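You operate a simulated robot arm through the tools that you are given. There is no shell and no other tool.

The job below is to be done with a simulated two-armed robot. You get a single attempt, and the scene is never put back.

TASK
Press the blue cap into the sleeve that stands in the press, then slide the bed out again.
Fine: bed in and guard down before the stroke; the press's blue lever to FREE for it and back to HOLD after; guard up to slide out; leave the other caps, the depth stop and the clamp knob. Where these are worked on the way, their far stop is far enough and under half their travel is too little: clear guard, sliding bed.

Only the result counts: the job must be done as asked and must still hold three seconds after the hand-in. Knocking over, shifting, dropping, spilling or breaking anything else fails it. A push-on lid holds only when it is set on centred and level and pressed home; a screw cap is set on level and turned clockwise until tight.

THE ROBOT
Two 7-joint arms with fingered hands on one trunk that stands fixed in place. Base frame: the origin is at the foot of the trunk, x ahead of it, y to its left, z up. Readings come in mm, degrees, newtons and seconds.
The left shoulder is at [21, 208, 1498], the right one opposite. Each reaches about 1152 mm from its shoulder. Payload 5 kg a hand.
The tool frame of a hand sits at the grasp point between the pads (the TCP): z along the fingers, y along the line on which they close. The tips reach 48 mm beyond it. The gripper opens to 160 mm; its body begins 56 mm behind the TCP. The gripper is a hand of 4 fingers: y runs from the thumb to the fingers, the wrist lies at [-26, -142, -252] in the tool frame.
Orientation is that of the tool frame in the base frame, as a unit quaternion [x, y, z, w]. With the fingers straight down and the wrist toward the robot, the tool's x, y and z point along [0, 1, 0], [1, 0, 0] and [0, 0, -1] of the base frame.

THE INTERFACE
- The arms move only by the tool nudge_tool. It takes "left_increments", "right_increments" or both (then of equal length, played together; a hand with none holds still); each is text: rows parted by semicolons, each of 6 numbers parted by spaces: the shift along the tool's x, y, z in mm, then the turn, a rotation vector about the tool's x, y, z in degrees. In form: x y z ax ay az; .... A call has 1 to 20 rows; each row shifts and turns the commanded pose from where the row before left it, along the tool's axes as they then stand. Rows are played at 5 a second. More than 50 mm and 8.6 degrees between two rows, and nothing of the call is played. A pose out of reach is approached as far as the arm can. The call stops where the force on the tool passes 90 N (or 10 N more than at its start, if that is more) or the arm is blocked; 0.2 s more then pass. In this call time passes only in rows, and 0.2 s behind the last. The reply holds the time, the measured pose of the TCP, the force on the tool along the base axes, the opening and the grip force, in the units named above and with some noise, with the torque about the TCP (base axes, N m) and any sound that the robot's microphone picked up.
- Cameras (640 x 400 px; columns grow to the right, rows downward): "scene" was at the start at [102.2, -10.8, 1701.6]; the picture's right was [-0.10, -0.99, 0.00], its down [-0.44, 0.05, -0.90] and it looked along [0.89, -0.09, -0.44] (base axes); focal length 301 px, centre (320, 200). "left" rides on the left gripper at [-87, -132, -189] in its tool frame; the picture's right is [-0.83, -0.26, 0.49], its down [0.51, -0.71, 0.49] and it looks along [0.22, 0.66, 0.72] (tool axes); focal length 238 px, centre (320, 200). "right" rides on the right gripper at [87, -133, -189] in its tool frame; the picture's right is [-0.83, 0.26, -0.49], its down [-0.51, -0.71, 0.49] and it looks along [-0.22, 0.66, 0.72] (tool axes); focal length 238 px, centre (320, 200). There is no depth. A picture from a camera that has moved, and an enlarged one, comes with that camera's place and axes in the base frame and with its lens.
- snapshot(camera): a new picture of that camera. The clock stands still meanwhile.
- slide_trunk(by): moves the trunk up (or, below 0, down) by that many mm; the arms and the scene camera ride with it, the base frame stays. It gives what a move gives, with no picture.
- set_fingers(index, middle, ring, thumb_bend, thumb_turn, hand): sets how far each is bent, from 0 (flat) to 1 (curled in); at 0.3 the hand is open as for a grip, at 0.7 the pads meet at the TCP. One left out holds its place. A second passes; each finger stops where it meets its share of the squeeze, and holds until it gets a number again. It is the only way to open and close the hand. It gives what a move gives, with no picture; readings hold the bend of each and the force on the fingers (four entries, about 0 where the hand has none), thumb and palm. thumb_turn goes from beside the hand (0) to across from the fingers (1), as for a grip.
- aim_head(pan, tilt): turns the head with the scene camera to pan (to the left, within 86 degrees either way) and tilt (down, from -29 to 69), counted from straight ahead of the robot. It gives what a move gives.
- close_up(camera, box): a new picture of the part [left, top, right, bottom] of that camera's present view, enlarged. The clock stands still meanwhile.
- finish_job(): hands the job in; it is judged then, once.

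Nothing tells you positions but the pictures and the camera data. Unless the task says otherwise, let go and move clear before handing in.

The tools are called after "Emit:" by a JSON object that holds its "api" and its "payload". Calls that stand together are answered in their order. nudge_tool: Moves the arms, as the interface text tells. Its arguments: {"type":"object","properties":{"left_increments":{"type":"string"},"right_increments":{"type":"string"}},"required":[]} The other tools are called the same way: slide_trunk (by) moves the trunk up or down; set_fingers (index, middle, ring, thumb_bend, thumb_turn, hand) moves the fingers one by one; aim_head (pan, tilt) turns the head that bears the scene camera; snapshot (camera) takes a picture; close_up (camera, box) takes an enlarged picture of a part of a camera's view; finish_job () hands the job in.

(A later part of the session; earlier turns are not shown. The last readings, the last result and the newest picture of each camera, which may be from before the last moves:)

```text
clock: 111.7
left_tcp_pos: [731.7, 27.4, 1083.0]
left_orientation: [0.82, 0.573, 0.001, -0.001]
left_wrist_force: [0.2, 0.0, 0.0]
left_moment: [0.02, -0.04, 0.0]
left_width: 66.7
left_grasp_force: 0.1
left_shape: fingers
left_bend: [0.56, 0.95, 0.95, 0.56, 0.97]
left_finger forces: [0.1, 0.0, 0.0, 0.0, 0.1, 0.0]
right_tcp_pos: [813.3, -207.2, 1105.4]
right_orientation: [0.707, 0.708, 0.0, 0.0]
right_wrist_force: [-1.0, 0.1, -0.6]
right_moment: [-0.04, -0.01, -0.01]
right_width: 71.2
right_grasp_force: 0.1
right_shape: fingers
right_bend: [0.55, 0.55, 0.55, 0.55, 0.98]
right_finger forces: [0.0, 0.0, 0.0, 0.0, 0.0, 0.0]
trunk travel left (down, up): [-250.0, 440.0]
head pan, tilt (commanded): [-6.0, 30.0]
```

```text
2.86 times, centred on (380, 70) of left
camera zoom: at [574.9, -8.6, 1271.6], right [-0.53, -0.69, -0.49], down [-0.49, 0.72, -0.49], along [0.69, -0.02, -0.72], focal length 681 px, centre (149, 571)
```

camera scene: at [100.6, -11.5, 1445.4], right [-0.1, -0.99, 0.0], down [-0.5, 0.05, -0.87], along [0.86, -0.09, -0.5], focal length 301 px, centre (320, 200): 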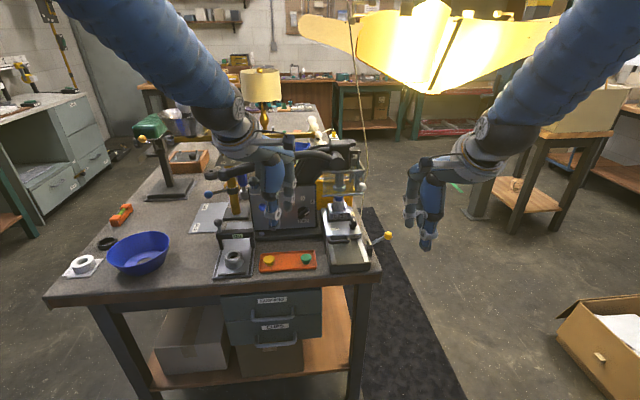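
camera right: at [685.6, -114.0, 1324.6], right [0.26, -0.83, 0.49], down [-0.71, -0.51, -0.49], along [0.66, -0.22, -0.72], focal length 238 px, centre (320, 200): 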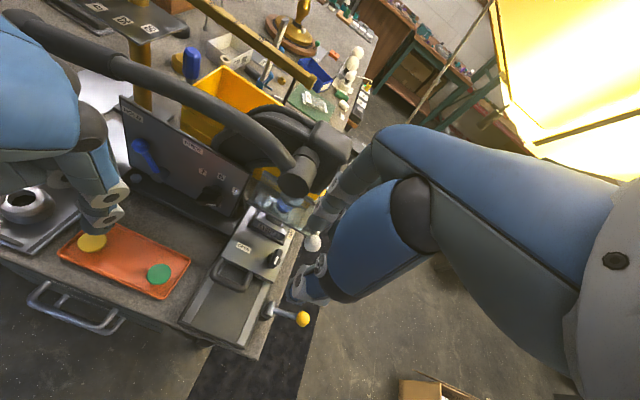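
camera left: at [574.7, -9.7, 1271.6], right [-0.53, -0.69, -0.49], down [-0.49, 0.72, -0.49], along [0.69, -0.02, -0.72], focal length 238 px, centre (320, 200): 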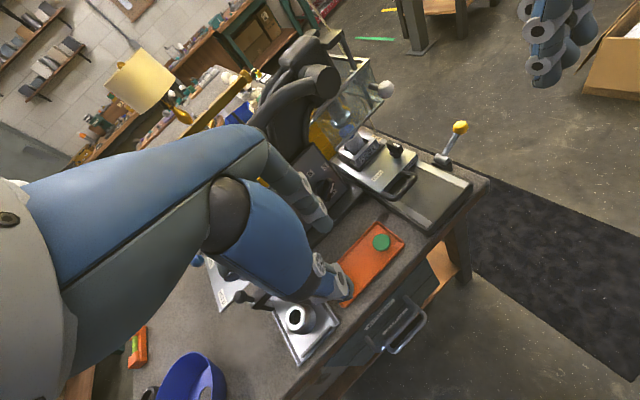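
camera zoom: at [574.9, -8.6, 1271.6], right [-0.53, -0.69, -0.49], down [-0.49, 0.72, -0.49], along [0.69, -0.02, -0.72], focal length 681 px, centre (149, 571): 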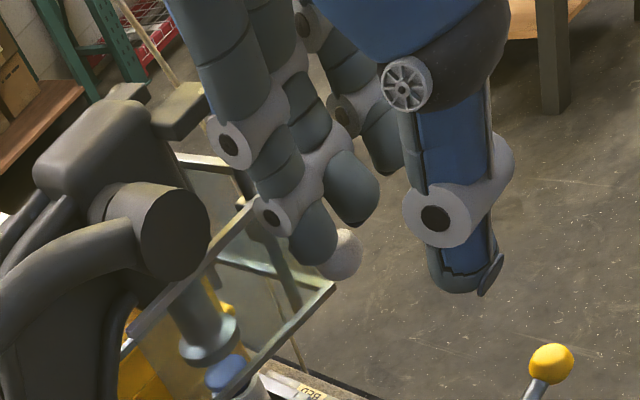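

The tips are almost on the ball. I'll keep descending in small steps and watch the force.

Emit:
{"api": "nudge_tool", "payload": {"right_increments": "0 0 3 0 0 0; 0 0 3 0 0 0; 0 0 3 0 0 0; 0 0 3 0 0 0; 0 0 0 0 0 0"}}

Emit:
{"api": "close_up", "payload": {"camera": "left", "box": [310, 0, 450, 140]}}

```text
clock: 112.9
left_tcp_pos: [731.4, 26.4, 1083.2]
left_orientation: [0.82, 0.573, 0.001, -0.001]
left_wrist_force: [-0.1, -0.1, 0.9]
left_moment: [0.04, 0.03, 0.02]
left_width: 66.9
left_grasp_force: 0.1
left_shape: fingers
left_bend: [0.56, 0.95, 0.95, 0.56, 0.97]
left_finger forces: [0.0, 0.1, 0.0, 0.0, 0.1, 0.1]
right_tcp_pos: [812.8, -207.2, 1093.5]
right_orientation: [0.707, 0.707, 0.0, 0.001]
right_wrist_force: [-1.3, -1.2, 1.9]
right_moment: [-0.07, -0.08, -0.06]
right_width: 71.4
right_grasp_force: 1.6
right_shape: fingers
right_bend: [0.55, 0.55, 0.55, 0.55, 0.98]
right_finger forces: [0.0, 2.5, 0.1, 0.1, 0.1, 0.1]
trunk travel left (down, up): [-250.0, 440.0]
head pan, tilt (commanded): [-6.0, 30.0]
```

```text
2.86 times, centred on (380, 70) of left
camera zoom: at [574.8, -8.8, 1271.6], right [-0.53, -0.69, -0.49], down [-0.49, 0.72, -0.49], along [0.69, -0.02, -0.72], focal length 681 px, centre (149, 571)
```

zoom: 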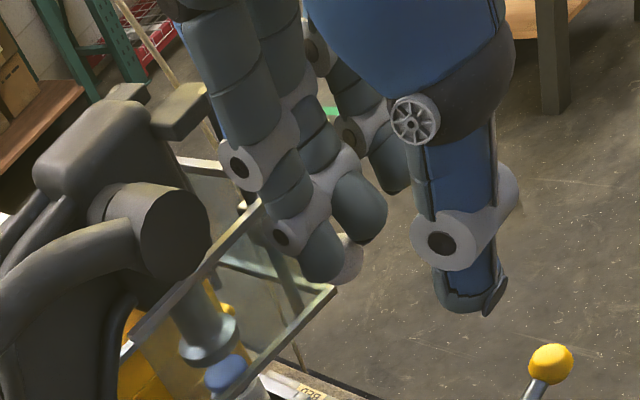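

The middle finger touches first. I'll shift 3 mm in −y to share the load with the index, and continue down.

Emit:
{"api": "nudge_tool", "payload": {"right_increments": "-3 1 0 0 0 0; 0 0 3 0 0 0; 0 0 3 0 0 0; 0 0 3 0 0 0; 0 0 0 0 0 0"}}

Emit:
{"api": "close_up", "payload": {"camera": "left", "box": [310, 0, 450, 140]}}

```text
clock: 114.1
left_tcp_pos: [731.3, 29.5, 1085.3]
left_orientation: [0.82, 0.573, 0.001, 0.0]
left_wrist_force: [-0.6, -0.2, -0.2]
left_moment: [0.01, -0.03, -0.06]
left_width: 66.9
left_grasp_force: 0.1
left_shape: fingers
left_bend: [0.56, 0.95, 0.95, 0.56, 0.97]
left_finger forces: [0.1, 0.1, 0.0, 0.1, 0.0, 0.0]
right_tcp_pos: [814.3, -209.3, 1083.2]
right_orientation: [0.707, 0.707, 0.0, 0.0]
right_wrist_force: [-1.3, 2.3, 0.6]
right_moment: [0.18, 0.01, 0.15]
right_width: 71.1
right_grasp_force: 1.1
right_shape: fingers
right_bend: [0.55, 0.55, 0.55, 0.55, 0.98]
right_finger forces: [2.6, 0.0, 0.0, 0.0, 0.0, 0.0]
trunk travel left (down, up): [-250.0, 440.0]
head pan, tilt (commanded): [-6.0, 30.0]
```

```text
2.86 times, centred on (380, 70) of left
camera zoom: at [574.9, -8.3, 1271.6], right [-0.53, -0.69, -0.49], down [-0.49, 0.72, -0.49], along [0.69, -0.02, -0.72], focal length 681 px, centre (149, 571)
```

zoom: 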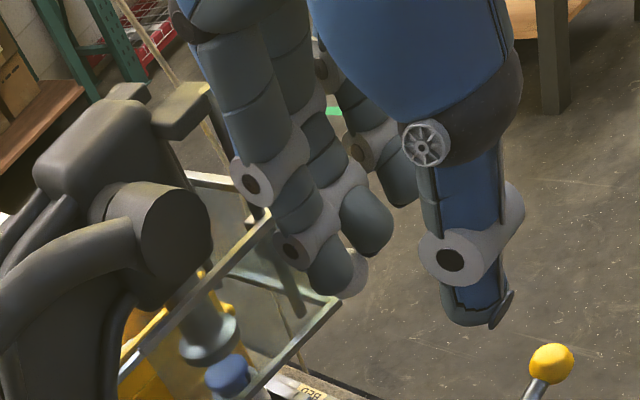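

The guard is sliding down with only a few newtons. I'll continue pushing down.

Emit:
{"api": "nudge_tool", "payload": {"right_increments": "1 0 4 0 0 0; 0 0 4 0 0 0; 0 0 4 0 0 0; 0 0 4 0 0 0; 0 0 4 0 0 0; 0 0 4 0 0 0; 0 0 4 0 0 0; 0 0 4 0 0 0; 0 0 0 0 0 0"}}

Emit:
{"api": "close_up", "payload": {"camera": "left", "box": [310, 0, 450, 140]}}

```text
clock: 116.1
left_tcp_pos: [729.8, 28.5, 1084.5]
left_orientation: [0.82, 0.573, 0.001, -0.001]
left_wrist_force: [0.1, -0.6, 0.1]
left_moment: [0.0, -0.02, 0.01]
left_width: 66.6
left_grasp_force: 0.1
left_shape: fingers
left_bend: [0.56, 0.95, 0.95, 0.56, 0.97]
left_finger forces: [0.1, 0.0, 0.0, 0.1, 0.0, 0.1]
right_tcp_pos: [814.0, -208.2, 1050.8]
right_orientation: [0.707, 0.708, 0.0, 0.0]
right_wrist_force: [0.3, -0.3, 0.0]
right_moment: [0.01, 0.03, -0.01]
right_width: 70.7
right_grasp_force: 0.4
right_shape: fingers
right_bend: [0.55, 0.55, 0.55, 0.55, 0.98]
right_finger forces: [0.3, 0.4, 0.1, 0.0, 0.1, 0.1]
trunk travel left (down, up): [-250.0, 440.0]
head pan, tilt (commanded): [-6.0, 30.0]
```

```text
2.86 times, centred on (380, 70) of left
camera zoom: at [575.0, -8.6, 1271.5], right [-0.53, -0.69, -0.49], down [-0.49, 0.72, -0.49], along [0.69, -0.02, -0.72], focal length 681 px, centre (149, 571)
```

zoom: 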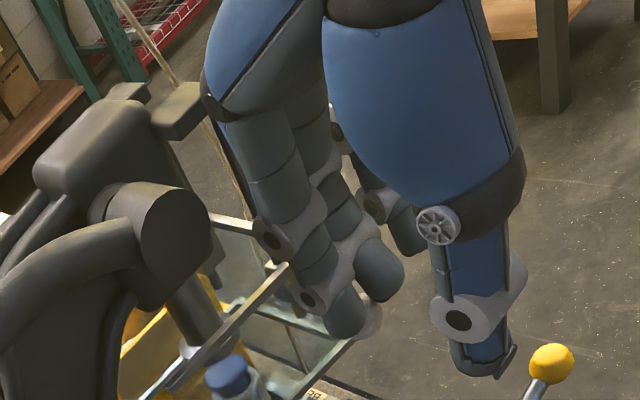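

The guard keeps following down, about halfway now. I'll continue.

Emit:
{"api": "nudge_tool", "payload": {"right_increments": "0 0 4 0 0 0; 0 0 4 0 0 0; 0 0 4 0 0 0; 0 0 4 0 0 0; 0 0 4 0 0 0; 0 0 4 0 0 0; 0 0 4 0 0 0; 0 0 0 0 0 0"}}

Emit:
{"api": "close_up", "payload": {"camera": "left", "box": [310, 20, 470, 180]}}

Emit:
{"api": "close_up", "payload": {"camera": "scene", "box": [310, 120, 400, 230]}}

```text
clock: 117.9
left_tcp_pos: [730.7, 27.3, 1083.2]
left_orientation: [0.82, 0.573, 0.0, -0.001]
left_wrist_force: [0.3, -1.0, 0.0]
left_moment: [0.02, -0.01, 0.05]
left_width: 66.9
left_grasp_force: 0.0
left_shape: fingers
left_bend: [0.56, 0.95, 0.95, 0.56, 0.97]
left_finger forces: [0.1, 0.0, 0.0, 0.0, 0.1, 0.0]
right_tcp_pos: [814.1, -207.5, 1022.5]
right_orientation: [0.707, 0.707, 0.0, 0.0]
right_wrist_force: [0.9, -0.9, 0.4]
right_moment: [0.0, 0.03, -0.02]
right_width: 71.0
right_grasp_force: 1.0
right_shape: fingers
right_bend: [0.55, 0.55, 0.55, 0.55, 0.98]
right_finger forces: [0.0, 0.4, 0.0, 0.0, 0.0, 0.0]
trunk travel left (down, up): [-250.0, 440.0]
head pan, tilt (commanded): [-6.0, 30.0]
```

```text
2.50 times, centred on (390, 100) of left
camera zoom: at [575.0, -8.6, 1271.5], right [-0.53, -0.69, -0.49], down [-0.49, 0.72, -0.49], along [0.69, -0.02, -0.72], focal length 596 px, centre (145, 450)
```

zoom: 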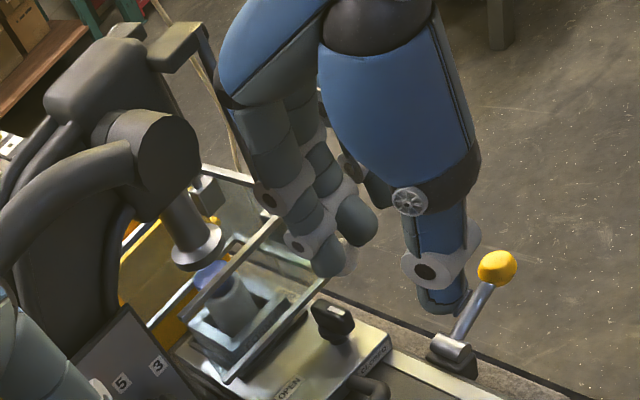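

```text
3.64 times, centred on (355, 175) of scene
camera zoom: at [100.7, -10.6, 1445.4], right [-0.1, -0.99, 0.0], down [-0.5, 0.05, -0.87], along [0.86, -0.09, -0.5], focal length 1096 px, centre (193, 291)
```

zoom: 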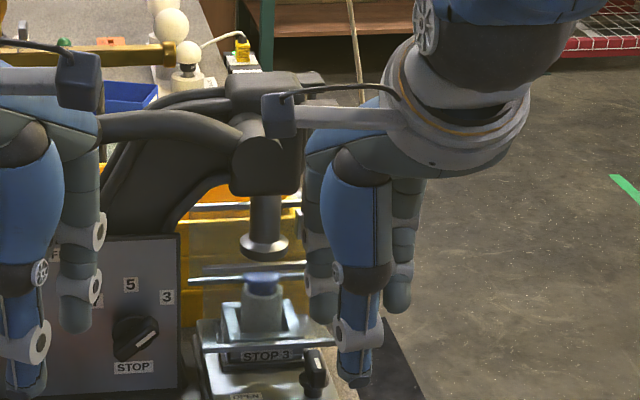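

The guard is most of the way down. I'll continue in small steps until I feel its stop.

Emit:
{"api": "nudge_tool", "payload": {"right_increments": "0 0 3 0 0 0; 0 0 3 0 0 0; 0 0 3 0 0 0; 0 0 3 0 0 0; 0 0 3 0 0 0; 0 0 0 0 0 0"}}

Emit:
{"api": "close_up", "payload": {"camera": "left", "box": [310, 20, 470, 180]}}

```text
clock: 119.3
left_tcp_pos: [731.6, 27.3, 1084.2]
left_orientation: [0.819, 0.573, 0.001, 0.0]
left_wrist_force: [-0.1, 0.8, 0.3]
left_moment: [-0.02, 0.02, 0.02]
left_width: 66.7
left_grasp_force: 0.1
left_shape: fingers
left_bend: [0.56, 0.95, 0.95, 0.56, 0.97]
left_finger forces: [0.0, 0.0, 0.0, 0.0, 0.0, 0.1]
right_tcp_pos: [814.2, -207.4, 1008.6]
right_orientation: [0.707, 0.707, 0.0, 0.0]
right_wrist_force: [-0.4, -0.9, 0.6]
right_moment: [0.0, 0.0, 0.03]
right_width: 71.4
right_grasp_force: 0.1
right_shape: fingers
right_bend: [0.55, 0.55, 0.55, 0.55, 0.98]
right_finger forces: [0.0, 0.0, 0.1, 0.0, 0.0, 0.1]
trunk travel left (down, up): [-250.0, 440.0]
head pan, tilt (commanded): [-6.0, 30.0]
```

```text
2.50 times, centred on (390, 100) of left
camera zoom: at [575.0, -8.6, 1271.5], right [-0.53, -0.69, -0.49], down [-0.49, 0.72, -0.49], along [0.69, -0.02, -0.72], focal length 596 px, centre (145, 450)
```

zoom: 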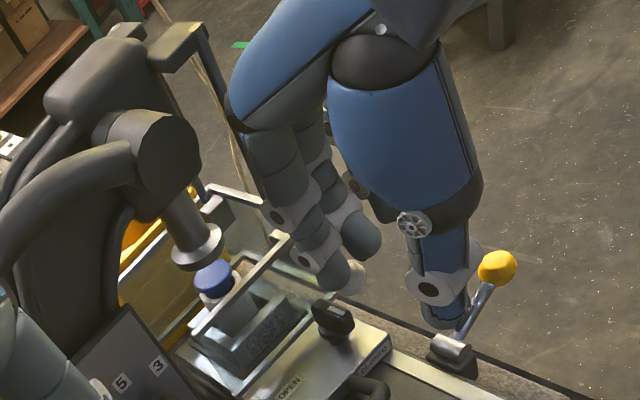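

Still following with no resistance. I'll continue a bit more to find the lower stop.

Emit:
{"api": "nudge_tool", "payload": {"right_increments": "0 0 3 0 0 0; 0 0 3 0 0 0; 0 0 3 0 0 0; 0 0 0 0 0 0"}}

Emit:
{"api": "close_up", "payload": {"camera": "left", "box": [330, 50, 430, 150]}}

Emit:
{"api": "close_up", "payload": {"camera": "scene", "box": [310, 160, 400, 250]}}

```text
clock: 120.3
left_tcp_pos: [731.1, 28.3, 1084.3]
left_orientation: [0.82, 0.572, 0.002, 0.0]
left_wrist_force: [-0.3, -1.2, -0.1]
left_moment: [0.02, 0.01, 0.01]
left_width: 66.8
left_grasp_force: 0.1
left_shape: fingers
left_bend: [0.56, 0.95, 0.95, 0.56, 0.97]
left_finger forces: [0.0, 0.0, 0.0, 0.0, 0.1, 0.0]
right_tcp_pos: [814.1, -208.3, 999.6]
right_orientation: [0.708, 0.707, 0.001, 0.001]
right_wrist_force: [-1.1, -0.6, 6.8]
right_moment: [-0.03, -0.22, -0.01]
right_width: 70.9
right_grasp_force: 3.2
right_shape: fingers
right_bend: [0.55, 0.55, 0.55, 0.55, 0.98]
right_finger forces: [2.7, 4.1, 0.0, 0.0, 0.0, 0.0]
trunk travel left (down, up): [-250.0, 440.0]
head pan, tilt (commanded): [-6.0, 30.0]
```

```text
4.00 times, centred on (380, 100) of left
camera zoom: at [574.5, -8.5, 1271.8], right [-0.53, -0.69, -0.49], down [-0.49, 0.72, -0.49], along [0.69, -0.02, -0.72], focal length 953 px, centre (80, 600)
```

zoom: 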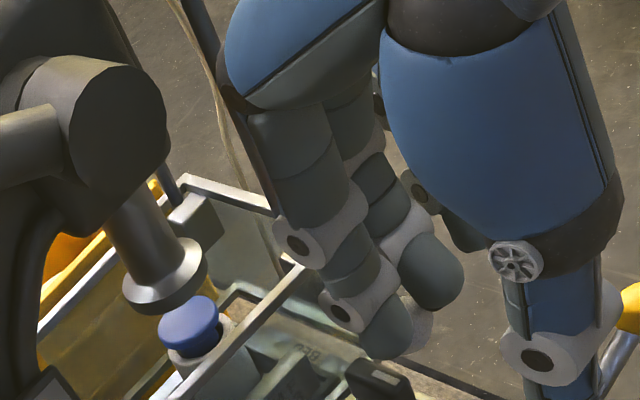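

```text
4.44 times, centred on (355, 205) of scene
camera zoom: at [100.2, -10.5, 1445.5], right [-0.1, -0.99, 0.0], down [-0.5, 0.05, -0.87], along [0.86, -0.09, -0.5], focal length 1339 px, centre (164, 178)
```

zoom: 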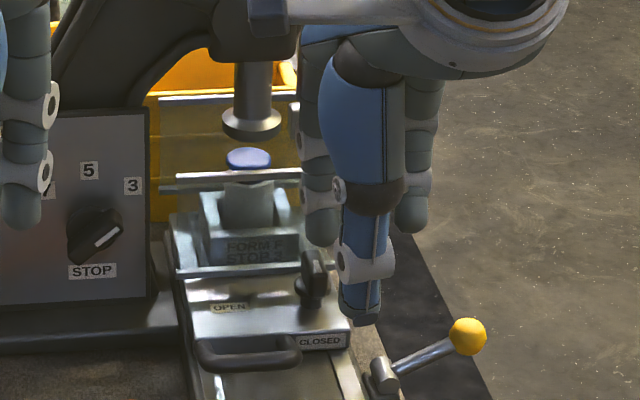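

Both fingertips feel a firm stop at about 7 N. I'll press 2 mm more to confirm, then lift away.

Emit:
{"api": "nudge_tool", "payload": {"right_increments": "0 0 2 0 0 0; 0 0 0 0 0 0"}}

Emit:
{"api": "nudge_tool", "payload": {"right_increments": "0 0 -4 0 0 0; 0 -3 -8 0 0 0; 0 -10 -20 0 0 0; 0 -15 -25 0 0 0; 0 -25 -25 0 0 0; 0 -30 -20 0 0 0; 0 -35 0 0 0 0; -20 -30 0 0 0 0; 0 0 0 0 0 0; 0 0 0 0 0 0"}}

Emit:
{"api": "close_up", "payload": {"camera": "left", "box": [300, 20, 460, 180]}}

Emit:
{"api": "close_up", "payload": {"camera": "scene", "box": [310, 130, 400, 250]}}

```text
clock: 120.9
left_tcp_pos: [730.1, 27.0, 1083.9]
left_orientation: [0.821, 0.572, 0.001, 0.001]
left_wrist_force: [1.0, 0.4, 0.0]
left_moment: [0.02, -0.01, 0.0]
left_width: 67.0
left_grasp_force: 0.0
left_shape: fingers
left_bend: [0.56, 0.95, 0.95, 0.56, 0.97]
left_finger forces: [0.0, 0.0, 0.0, 0.1, 0.0, 0.0]
right_tcp_pos: [814.0, -208.2, 997.5]
right_orientation: [0.707, 0.707, 0.0, 0.0]
right_wrist_force: [-2.3, -0.7, 9.7]
right_moment: [-0.11, -0.31, -0.08]
right_width: 70.5
right_grasp_force: 5.9
right_shape: fingers
right_bend: [0.56, 0.56, 0.55, 0.55, 0.98]
right_finger forces: [4.3, 8.2, 0.1, 0.0, 0.0, 0.1]
trunk travel left (down, up): [-250.0, 440.0]
head pan, tilt (commanded): [-6.0, 30.0]
```

```text
clock: 123.1
left_tcp_pos: [731.3, 27.2, 1084.8]
left_orientation: [0.82, 0.572, 0.002, 0.0]
left_wrist_force: [-0.6, -0.8, -0.7]
left_moment: [0.06, -0.04, 0.02]
left_width: 66.6
left_grasp_force: 0.1
left_shape: fingers
left_bend: [0.56, 0.95, 0.95, 0.56, 0.97]
left_finger forces: [0.0, 0.1, 0.1, 0.0, 0.0, 0.1]
right_tcp_pos: [665.2, -228.3, 1101.2]
right_orientation: [0.708, 0.707, 0.0, 0.0]
right_wrist_force: [-0.9, -0.2, -0.7]
right_moment: [0.04, -0.02, 0.01]
right_width: 71.3
right_grasp_force: 0.1
right_shape: fingers
right_bend: [0.55, 0.55, 0.55, 0.55, 0.98]
right_finger forces: [0.0, 0.0, 0.0, 0.0, 0.1, 0.0]
trunk travel left (down, up): [-250.0, 440.0]
head pan, tilt (commanded): [-6.0, 30.0]
```

```text
2.50 times, centred on (380, 100) of left
camera zoom: at [574.4, -9.3, 1271.8], right [-0.53, -0.69, -0.49], down [-0.49, 0.72, -0.49], along [0.69, -0.02, -0.72], focal length 596 px, centre (170, 450)
```

zoom: 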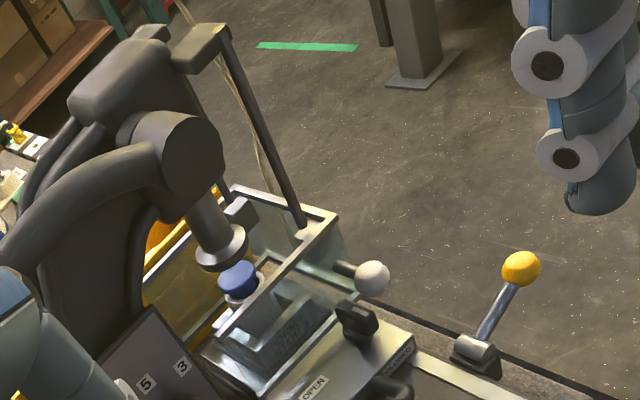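

```text
3.33 times, centred on (355, 190) of scene
camera zoom: at [100.1, -11.2, 1445.5], right [-0.1, -0.99, 0.0], down [-0.5, 0.05, -0.87], along [0.86, -0.09, -0.5], focal length 1004 px, centre (203, 233)
```

zoom: 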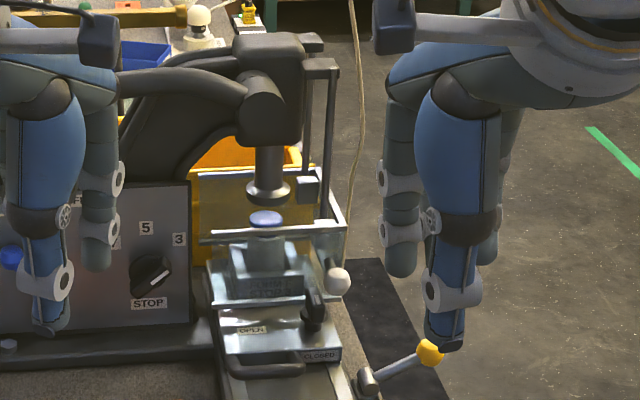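

The guard is down at its stop and holds. Next is the blue lever: its knob is at about [920,84,955] below the press lever, so I'll use the left index finger pitched forward. First I'll fold the thumb and move left and back to a staging spot.

Emit:
{"api": "set_fingers", "payload": {"hand": "left", "index": 0.55, "middle": 0.95, "ring": 0.95, "thumb_bend": 0.8}}

Emit:
{"api": "nudge_tool", "payload": {"left_increments": "25.3 -20.2 6 0 0 0; 25.3 -20.2 6 0 0 0; 25.3 -20.2 6 0 0 0; 25.3 -20.2 6 0 0 0; 0 0 0 -7.5 0 0; 0 0 0 -7.5 0 0; 0 0 0 -7.5 0 0; 0 0 0 -7.5 0 0; 0 0 0 -7.5 0 0; 0 0 0 -7.5 0 0; 0 0 0 -7.5 0 0; 0 0 0 -7.5 0 0; 0 0 0 0 0 0; 0 0 0 0 0 0"}}

Emit:
{"api": "snapshot", "payload": {"camera": "scene"}}

Emit:
{"api": "snapshot", "payload": {"camera": "left"}}

Emit:
{"api": "snapshot", "payload": {"camera": "right"}}

```text
clock: 124.1
left_tcp_pos: [731.1, 26.3, 1084.8]
left_orientation: [0.82, 0.573, 0.001, 0.0]
left_wrist_force: [-0.5, -0.6, 0.4]
left_moment: [0.01, -0.02, 0.01]
left_width: 18.4
left_grasp_force: 0.1
left_shape: fingers
left_bend: [0.55, 0.95, 0.95, 0.8, 0.97]
left_finger forces: [0.0, 0.0, 0.0, 0.0, 0.1, 0.0]
right_tcp_pos: [665.5, -228.8, 1101.2]
right_orientation: [0.707, 0.707, 0.0, 0.0]
right_wrist_force: [-0.1, 0.0, -0.2]
right_moment: [0.0, 0.01, 0.02]
right_width: 71.3
right_grasp_force: 0.0
right_shape: fingers
right_bend: [0.55, 0.55, 0.55, 0.55, 0.98]
right_finger forces: [0.0, 0.1, 0.1, 0.1, 0.0, 0.0]
trunk travel left (down, up): [-250.0, 440.0]
head pan, tilt (commanded): [-6.0, 30.0]
```

```text
clock: 127.1
left_tcp_pos: [689.7, 152.0, 1059.4]
left_orientation: [0.71, 0.495, 0.287, 0.41]
left_wrist_force: [0.3, 0.7, -0.8]
left_moment: [-0.01, -0.04, -0.04]
left_width: 18.4
left_grasp_force: 0.1
left_shape: fingers
left_bend: [0.55, 0.95, 0.95, 0.8, 0.97]
left_finger forces: [0.0, 0.0, 0.0, 0.0, 0.1, 0.0]
right_tcp_pos: [666.1, -229.2, 1100.5]
right_orientation: [0.707, 0.707, 0.0, 0.0]
right_wrist_force: [0.0, -0.7, -0.5]
right_moment: [-0.05, 0.04, -0.02]
right_width: 71.1
right_grasp_force: 0.1
right_shape: fingers
right_bend: [0.55, 0.55, 0.55, 0.55, 0.98]
right_finger forces: [0.1, 0.0, 0.1, 0.0, 0.0, 0.1]
trunk travel left (down, up): [-250.0, 440.0]
head pan, tilt (commanded): [-6.0, 30.0]
```

```text
taken
camera scene: at [101.1, -10.3, 1445.4], right [-0.1, -0.99, 0.0], down [-0.5, 0.05, -0.87], along [0.86, -0.09, -0.5], focal length 301 px, centre (320, 200)
```

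scene: 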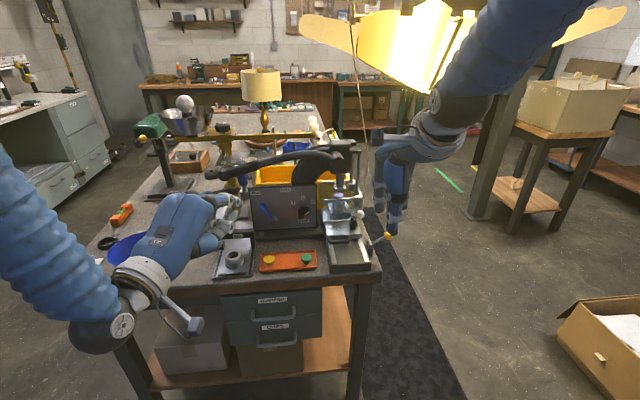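

```text
taken
camera left: at [442.9, 149.9, 1038.5], right [-0.01, -0.88, -0.47], down [0.24, 0.45, -0.86], along [0.97, -0.12, 0.21], focal length 238 px, centre (320, 200)
```

left: 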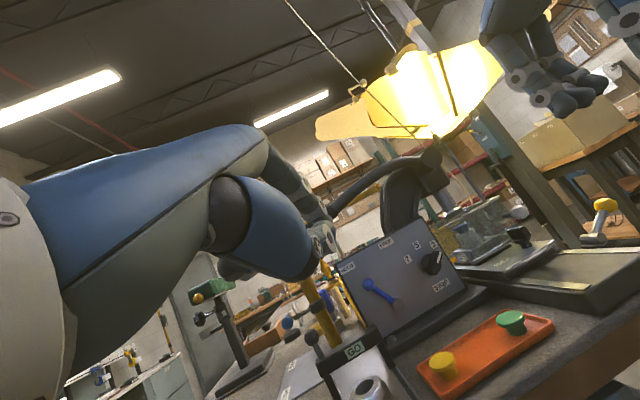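

```text
taken
camera right: at [534.5, -141.3, 1288.3], right [0.26, -0.83, 0.49], down [-0.71, -0.51, -0.49], along [0.66, -0.22, -0.72], focal length 238 px, centre (320, 200)
```

right: 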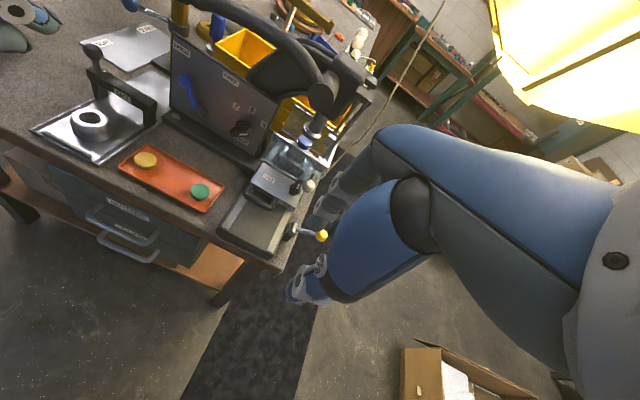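

The left hand is now pitched forward to the left of the panel. I'll zoom in to place the index tip beside the blue knob.

Emit:
{"api": "close_up", "payload": {"camera": "scene", "box": [190, 140, 330, 270]}}

Emit:
{"api": "close_up", "payload": {"camera": "left", "box": [250, 180, 480, 370]}}

Emit:
{"api": "close_up", "payload": {"camera": "right", "box": [0, 0, 300, 180]}}

```text
3.08 times, centred on (260, 205) of scene
camera zoom: at [101.1, -10.3, 1445.4], right [-0.1, -0.99, 0.0], down [-0.5, 0.05, -0.87], along [0.86, -0.09, -0.5], focal length 927 px, centre (505, 185)
```

zoom: 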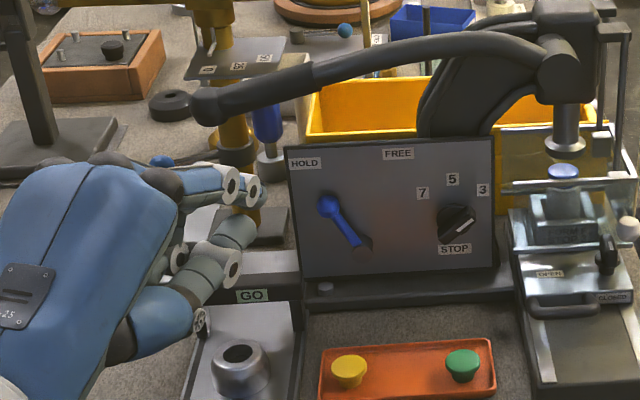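

```text
2.11 times, centred on (365, 275) of left
camera zoom: at [442.9, 149.9, 1038.5], right [-0.01, -0.88, -0.47], down [0.24, 0.45, -0.86], along [0.97, -0.12, 0.21], focal length 502 px, centre (225, 42)
```

zoom: 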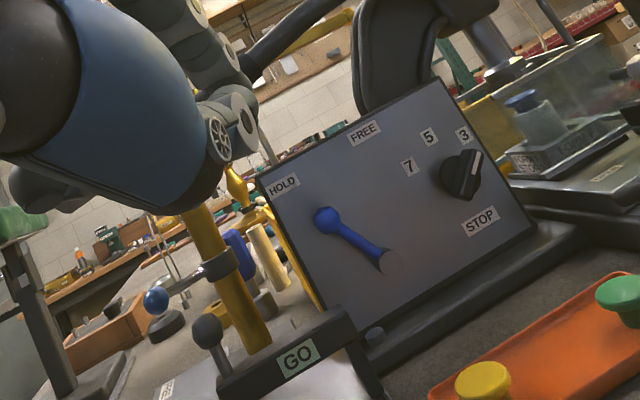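

```text
2.13 times, centred on (150, 90) of right
camera zoom: at [534.5, -141.3, 1288.3], right [0.26, -0.83, 0.49], down [-0.71, -0.51, -0.49], along [0.66, -0.22, -0.72], focal length 508 px, centre (683, 435)
```

zoom: 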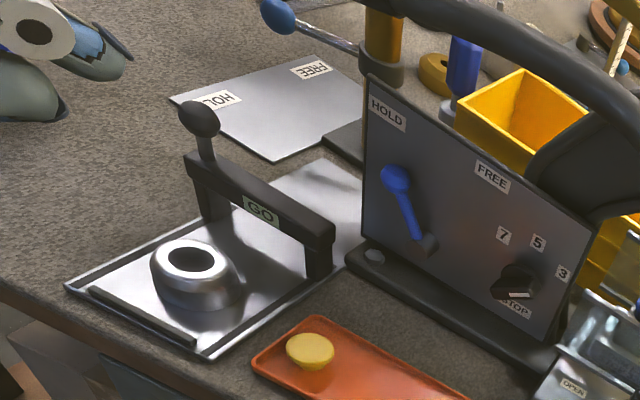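

The knob triangulates consistently to [922,84,953]. I'll lower the pitched left hand and move it forward toward a point just left of the knob, under the press lever.

Emit:
{"api": "nudge_tool", "payload": {"left_increments": "0 -31.2 18 0 0 0; 0 -31.2 18 0 0 0; 0 -31.2 18 0 0 0; 15.5 22.5 39 0 0 0; 15.5 22.5 39 0 0 0; 0 0 0 0 0 0; 0 0 0 0 0 0"}}

Emit:
{"api": "close_up", "payload": {"camera": "scene", "box": [190, 150, 330, 280]}}

Emit:
{"api": "close_up", "payload": {"camera": "right", "box": [0, 0, 300, 180]}}

Emit:
{"api": "snapshot", "payload": {"camera": "left"}}

```text
clock: 128.7
left_tcp_pos: [784.4, 150.5, 953.0]
left_orientation: [0.71, 0.496, 0.287, 0.409]
left_wrist_force: [0.3, 0.7, 0.5]
left_moment: [-0.01, -0.02, 0.0]
left_width: 18.6
left_grasp_force: 0.0
left_shape: fingers
left_bend: [0.55, 0.95, 0.95, 0.8, 0.97]
left_finger forces: [0.1, 0.0, 0.1, 0.1, 0.0, 0.0]
right_tcp_pos: [667.1, -229.3, 1100.1]
right_orientation: [0.707, 0.707, 0.0, 0.0]
right_wrist_force: [0.6, 0.1, -0.4]
right_moment: [0.0, 0.03, 0.0]
right_width: 71.3
right_grasp_force: 0.0
right_shape: fingers
right_bend: [0.55, 0.55, 0.55, 0.55, 0.98]
right_finger forces: [0.1, 0.1, 0.0, 0.0, 0.1, 0.0]
trunk travel left (down, up): [-250.0, 440.0]
head pan, tilt (commanded): [-6.0, 30.0]
```

```text
3.08 times, centred on (260, 215) of scene
camera zoom: at [101.2, -10.5, 1445.4], right [-0.1, -0.99, 0.0], down [-0.5, 0.05, -0.87], along [0.86, -0.09, -0.5], focal length 927 px, centre (505, 154)
```

zoom: 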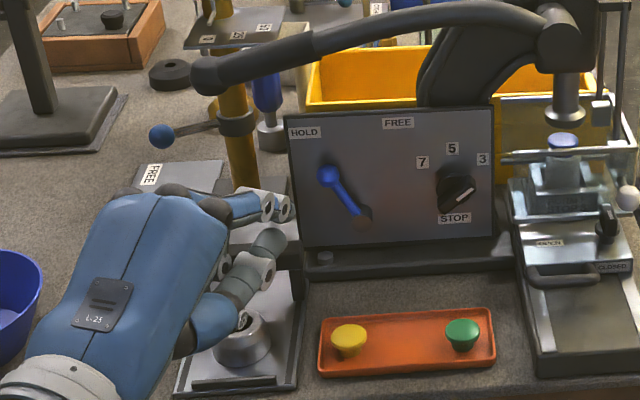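

```text
2.13 times, centred on (150, 90) of right
camera zoom: at [534.6, -141.5, 1288.2], right [0.26, -0.83, 0.49], down [-0.71, -0.51, -0.49], along [0.66, -0.22, -0.72], focal length 508 px, centre (683, 435)
```

zoom: 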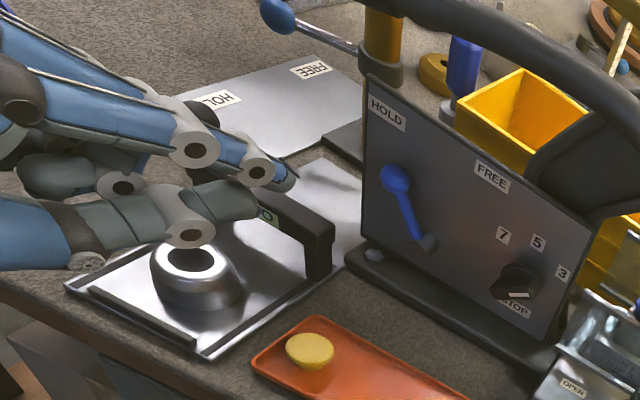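

```text
taken
camera left: at [537.5, 148.3, 932.6], right [-0.01, -0.88, -0.47], down [0.24, 0.45, -0.86], along [0.97, -0.12, 0.21], focal length 238 px, centre (320, 200)
```

left: 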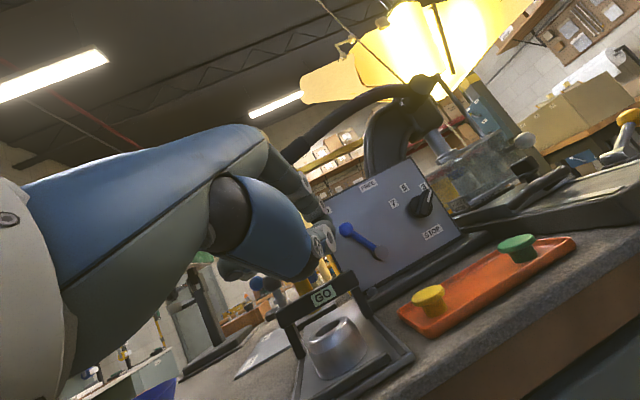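

The index tip is at about [845,115,967] and the thumb clears the GO gauge well. I'll move forward 70 mm so the tip comes beside the knob.

Emit:
{"api": "nudge_tool", "payload": {"left_increments": "6 6.7 15.1 0 0 0; 6 6.7 15.1 0 0 0; 6 6.7 15.1 0 0 0; 6 6.7 15.1 0 0 0; 0 0 0 0 0 0; 0 0 0 0 0 0"}}

Emit:
{"api": "close_up", "payload": {"camera": "scene", "box": [210, 150, 330, 260]}}

Emit:
{"api": "close_up", "payload": {"camera": "right", "box": [60, 0, 260, 150]}}

Emit:
{"api": "close_up", "payload": {"camera": "left", "box": [230, 130, 470, 330]}}

```text
clock: 130.1
left_tcp_pos: [853.1, 151.3, 946.6]
left_orientation: [0.71, 0.496, 0.287, 0.409]
left_wrist_force: [0.0, 0.0, 1.0]
left_moment: [-0.03, -0.05, -0.04]
left_width: 18.6
left_grasp_force: 0.0
left_shape: fingers
left_bend: [0.55, 0.95, 0.95, 0.8, 0.97]
left_finger forces: [0.0, 0.1, 0.0, 0.0, 0.0, 0.0]
right_tcp_pos: [666.5, -229.4, 1101.0]
right_orientation: [0.707, 0.707, 0.0, 0.0]
right_wrist_force: [0.1, -0.3, -0.1]
right_moment: [0.02, 0.0, 0.0]
right_width: 71.2
right_grasp_force: 0.0
right_shape: fingers
right_bend: [0.55, 0.55, 0.55, 0.55, 0.98]
right_finger forces: [0.1, 0.0, 0.0, 0.0, 0.0, 0.1]
trunk travel left (down, up): [-250.0, 440.0]
head pan, tilt (commanded): [-6.0, 30.0]
```

```text
3.64 times, centred on (270, 205) of scene
camera zoom: at [101.0, -10.5, 1445.4], right [-0.1, -0.99, 0.0], down [-0.5, 0.05, -0.87], along [0.86, -0.09, -0.5], focal length 1096 px, centre (502, 182)
```

zoom: 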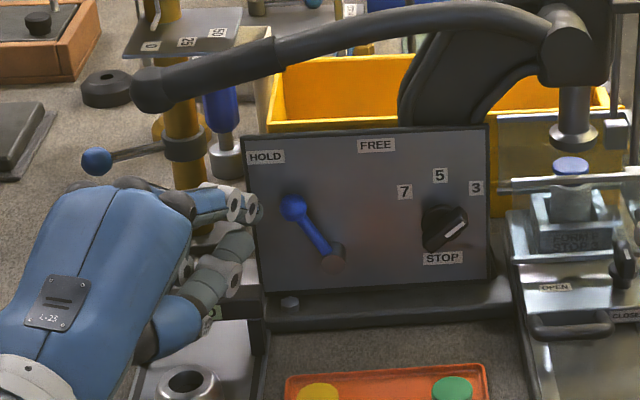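

```text
2.67 times, centred on (160, 75) of right
camera zoom: at [534.4, -141.5, 1288.3], right [0.26, -0.83, 0.49], down [-0.71, -0.51, -0.49], along [0.66, -0.22, -0.72], focal length 636 px, centre (747, 533)
```

zoom: 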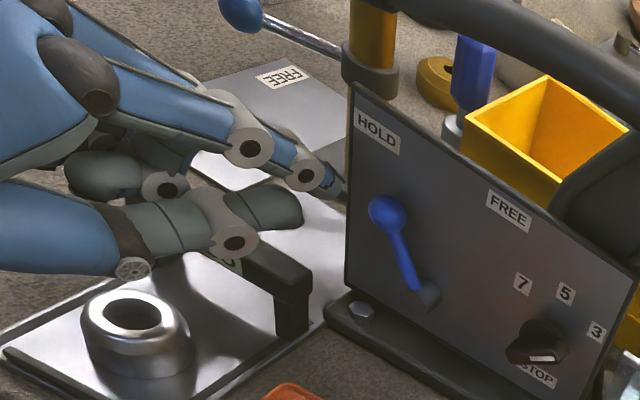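

```text
2.00 times, centred on (350, 230) of left
camera zoom: at [606.5, 148.1, 924.8], right [-0.01, -0.88, -0.47], down [0.24, 0.45, -0.86], along [0.97, -0.12, 0.21], focal length 477 px, centre (260, 140)
```

zoom: 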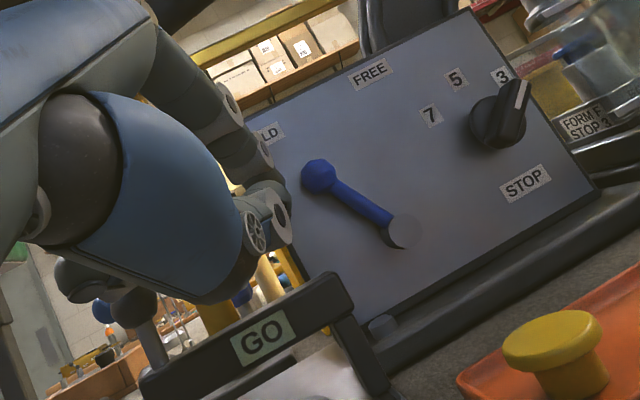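

The index tip is beside the knob but overlaps it only slightly in depth. I'll go 10 mm deeper, then push toward −y in small steps.

Emit:
{"api": "nudge_tool", "payload": {"left_increments": "1.7 2.4 4 0 0 0; 1.8 2.3 4 0 0 0; 0 0 0 0 0 0; -4.7 0.9 1.5 0 0 0; -4.7 0.9 1.5 0 0 0; -4.7 0.9 1.5 0 0 0; 0 0 0 0 0 0"}}

Emit:
{"api": "close_up", "payload": {"camera": "right", "box": [60, 0, 260, 150]}}

Emit:
{"api": "close_up", "payload": {"camera": "scene", "box": [210, 150, 330, 260]}}

```text
clock: 131.7
left_tcp_pos: [862.9, 136.4, 946.6]
left_orientation: [0.71, 0.496, 0.287, 0.409]
left_wrist_force: [0.1, 0.6, 0.2]
left_moment: [-0.05, -0.01, -0.01]
left_width: 18.6
left_grasp_force: 0.1
left_shape: fingers
left_bend: [0.55, 0.95, 0.95, 0.8, 0.97]
left_finger forces: [0.3, 0.0, 0.0, 0.0, 0.1, 0.0]
right_tcp_pos: [666.3, -228.8, 1099.9]
right_orientation: [0.708, 0.707, -0.001, -0.001]
right_wrist_force: [-1.5, -0.2, 0.2]
right_moment: [-0.04, 0.0, 0.01]
right_width: 71.3
right_grasp_force: 0.1
right_shape: fingers
right_bend: [0.55, 0.55, 0.55, 0.55, 0.98]
right_finger forces: [0.0, 0.0, 0.0, 0.0, 0.0, 0.0]
trunk travel left (down, up): [-250.0, 440.0]
head pan, tilt (commanded): [-6.0, 30.0]
```

```text
2.67 times, centred on (160, 75) of right
camera zoom: at [534.3, -141.3, 1288.4], right [0.26, -0.83, 0.49], down [-0.71, -0.51, -0.49], along [0.66, -0.22, -0.72], focal length 636 px, centre (747, 533)
```

zoom: 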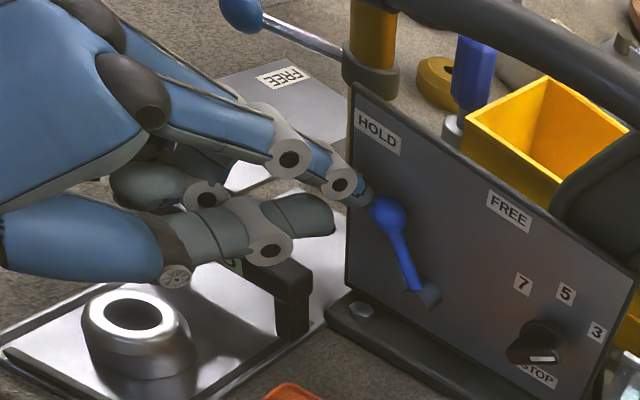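

```text
3.64 times, centred on (270, 205) of scene
camera zoom: at [100.8, -10.3, 1445.4], right [-0.1, -0.99, 0.0], down [-0.5, 0.05, -0.87], along [0.86, -0.09, -0.5], focal length 1096 px, centre (502, 182)
```

zoom: 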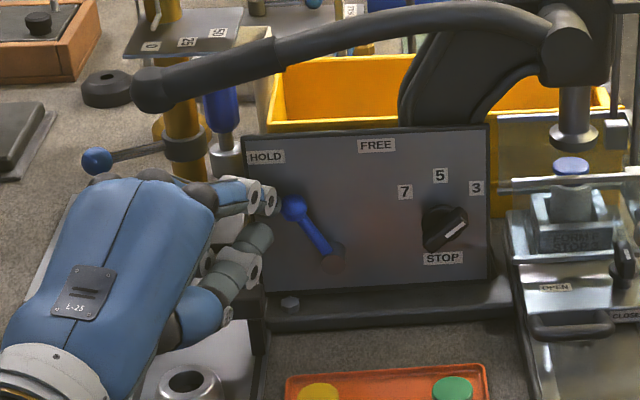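

The fingertip is touching the blue knob. I'll keep pushing it toward FREE.

Emit:
{"api": "nudge_tool", "payload": {"left_increments": "-4.7 0.9 1.5 0 0 0; -4.7 0.9 1.5 0 0 0; -4.7 0.9 1.5 0 0 0; -4.7 0.9 1.5 0 0 0; 0 0 0 0 0 0"}}

Emit:
{"api": "close_up", "payload": {"camera": "right", "box": [60, 0, 260, 150]}}

Emit:
{"api": "close_up", "payload": {"camera": "scene", "box": [210, 150, 330, 260]}}

```text
clock: 132.9
left_tcp_pos: [863.5, 114.8, 941.8]
left_orientation: [0.711, 0.497, 0.285, 0.407]
left_wrist_force: [-0.2, 0.1, 0.0]
left_moment: [-0.06, -0.1, 0.04]
left_width: 18.7
left_grasp_force: 0.5
left_shape: fingers
left_bend: [0.55, 0.95, 0.95, 0.8, 0.97]
left_finger forces: [0.6, 0.0, 0.0, 0.0, 0.1, 0.1]
right_tcp_pos: [667.4, -229.6, 1100.5]
right_orientation: [0.707, 0.707, -0.001, -0.001]
right_wrist_force: [-0.3, 0.2, -0.3]
right_moment: [0.01, 0.07, -0.03]
right_width: 71.2
right_grasp_force: 0.0
right_shape: fingers
right_bend: [0.55, 0.55, 0.55, 0.55, 0.98]
right_finger forces: [0.1, 0.1, 0.0, 0.1, 0.1, 0.1]
trunk travel left (down, up): [-250.0, 440.0]
head pan, tilt (commanded): [-6.0, 30.0]
```

```text
2.67 times, centred on (160, 75) of right
camera zoom: at [534.9, -141.6, 1287.8], right [0.26, -0.83, 0.49], down [-0.71, -0.51, -0.49], along [0.66, -0.22, -0.72], focal length 636 px, centre (747, 533)
```

zoom: 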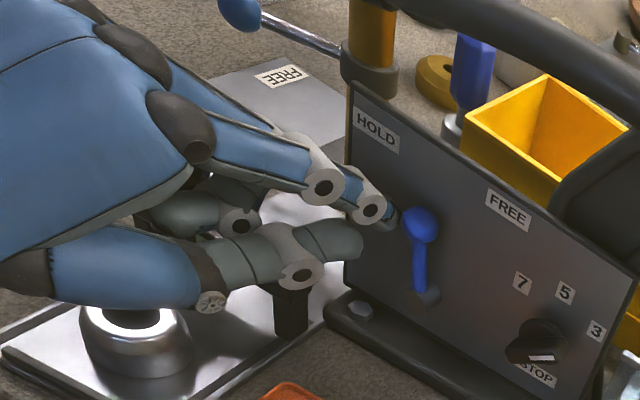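

```text
3.64 times, centred on (270, 205) of scene
camera zoom: at [101.6, -10.4, 1445.1], right [-0.1, -0.99, 0.0], down [-0.5, 0.05, -0.87], along [0.86, -0.09, -0.5], focal length 1096 px, centre (502, 182)
```

zoom: 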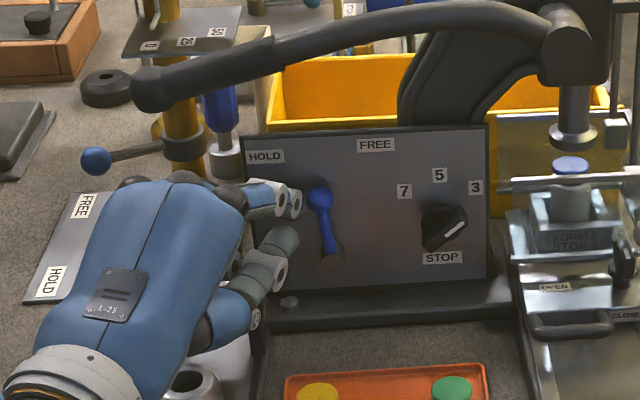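

The lever is nearly upright. The pose shows a small sag, so I'll pause and look before continuing.

Emit:
{"api": "nudge_tool", "payload": {"left_increments": "0 0 0 0 0 0; 0 0 0 0 0 0"}}

Emit:
{"api": "snapshot", "payload": {"camera": "scene"}}

Emit:
{"api": "snapshot", "payload": {"camera": "right"}}

```text
clock: 133.5
left_tcp_pos: [864.1, 115.8, 945.1]
left_orientation: [0.71, 0.496, 0.287, 0.409]
left_wrist_force: [-0.1, -0.8, -0.2]
left_moment: [0.04, 0.0, -0.02]
left_width: 18.2
left_grasp_force: 0.0
left_shape: fingers
left_bend: [0.55, 0.95, 0.95, 0.8, 0.97]
left_finger forces: [0.1, 0.0, 0.1, 0.0, 0.1, 0.1]
right_tcp_pos: [666.1, -229.2, 1100.6]
right_orientation: [0.707, 0.707, 0.0, 0.001]
right_wrist_force: [-0.4, -0.6, -0.6]
right_moment: [0.0, -0.01, -0.02]
right_width: 71.4
right_grasp_force: 0.0
right_shape: fingers
right_bend: [0.55, 0.55, 0.55, 0.55, 0.98]
right_finger forces: [0.1, 0.0, 0.1, 0.1, 0.0, 0.1]
trunk travel left (down, up): [-250.0, 440.0]
head pan, tilt (commanded): [-6.0, 30.0]
```

```text
taken
camera scene: at [100.9, -10.7, 1445.4], right [-0.1, -0.99, 0.0], down [-0.5, 0.05, -0.87], along [0.86, -0.09, -0.5], focal length 301 px, centre (320, 200)
```

scene: 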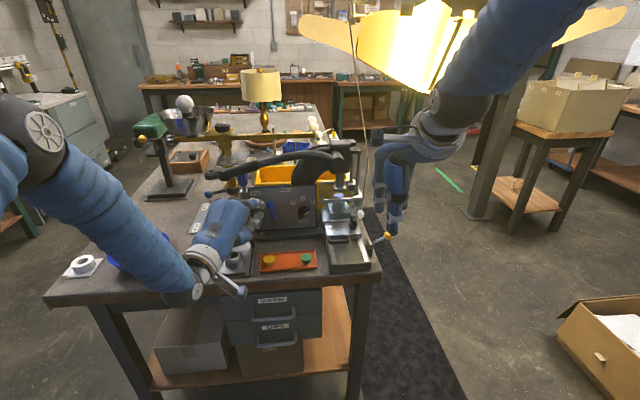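

```text
taken
camera right: at [534.3, -141.7, 1288.4], right [0.26, -0.83, 0.49], down [-0.71, -0.51, -0.49], along [0.66, -0.22, -0.72], focal length 238 px, centre (320, 200)
```

right: 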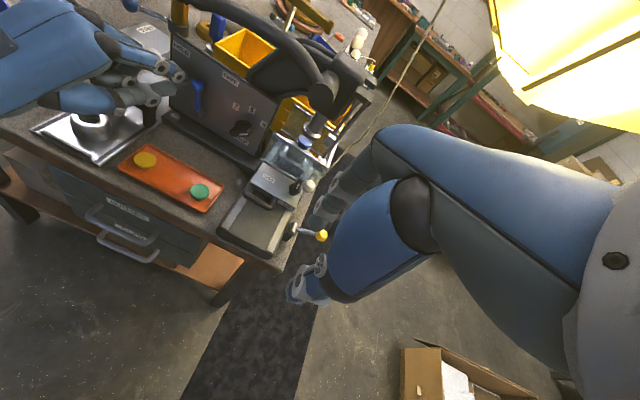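

It settled; that was only a momentary sag. I'll continue pushing the lever toward FREE.

Emit:
{"api": "nudge_tool", "payload": {"left_increments": "-4.7 0.9 1.5 0 0 0; -4.7 0.9 1.5 0 0 0; -4.7 0.9 1.5 0 0 0; -4.7 0.9 1.5 0 0 0; 0 0 0 0 0 0; 0 0 0 0 0 0"}}

Emit:
{"api": "close_up", "payload": {"camera": "right", "box": [60, 0, 260, 150]}}

Emit:
{"api": "close_up", "payload": {"camera": "scene", "box": [210, 150, 330, 260]}}

```text
clock: 134.9
left_tcp_pos: [864.5, 95.1, 947.6]
left_orientation: [0.71, 0.496, 0.287, 0.409]
left_wrist_force: [-0.5, 0.4, -0.4]
left_moment: [-0.01, 0.03, 0.0]
left_width: 18.7
left_grasp_force: 0.1
left_shape: fingers
left_bend: [0.55, 0.95, 0.95, 0.8, 0.97]
left_finger forces: [0.0, 0.0, 0.0, 0.0, 0.0, 0.1]
right_tcp_pos: [665.6, -228.7, 1101.7]
right_orientation: [0.707, 0.707, 0.001, 0.0]
right_wrist_force: [0.2, -1.4, 0.2]
right_moment: [0.0, 0.01, 0.0]
right_width: 71.4
right_grasp_force: 0.1
right_shape: fingers
right_bend: [0.55, 0.55, 0.55, 0.55, 0.98]
right_finger forces: [0.0, 0.0, 0.0, 0.0, 0.0, 0.0]
trunk travel left (down, up): [-250.0, 440.0]
head pan, tilt (commanded): [-6.0, 30.0]
```

```text
2.67 times, centred on (160, 75) of right
camera zoom: at [534.2, -141.6, 1288.4], right [0.26, -0.83, 0.49], down [-0.71, -0.51, -0.49], along [0.66, -0.22, -0.72], focal length 636 px, centre (747, 533)
```

zoom: 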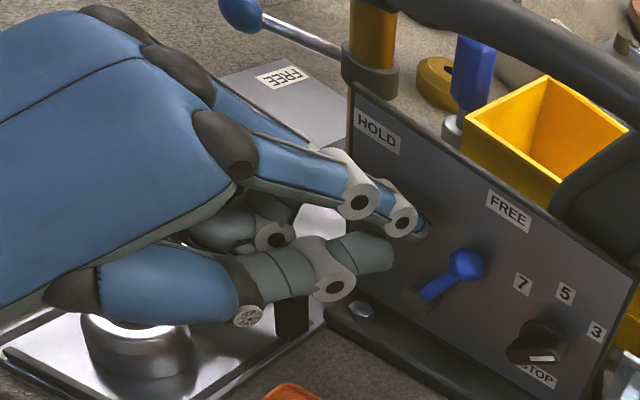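

```text
3.64 times, centred on (270, 205) of scene
camera zoom: at [100.8, -10.6, 1445.4], right [-0.1, -0.99, 0.0], down [-0.5, 0.05, -0.87], along [0.86, -0.09, -0.5], focal length 1096 px, centre (502, 182)
```

zoom: 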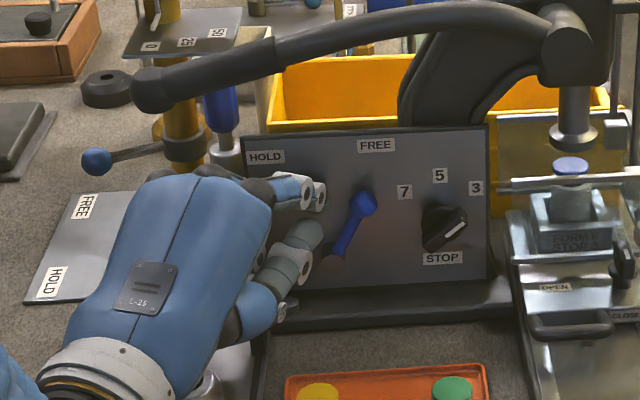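

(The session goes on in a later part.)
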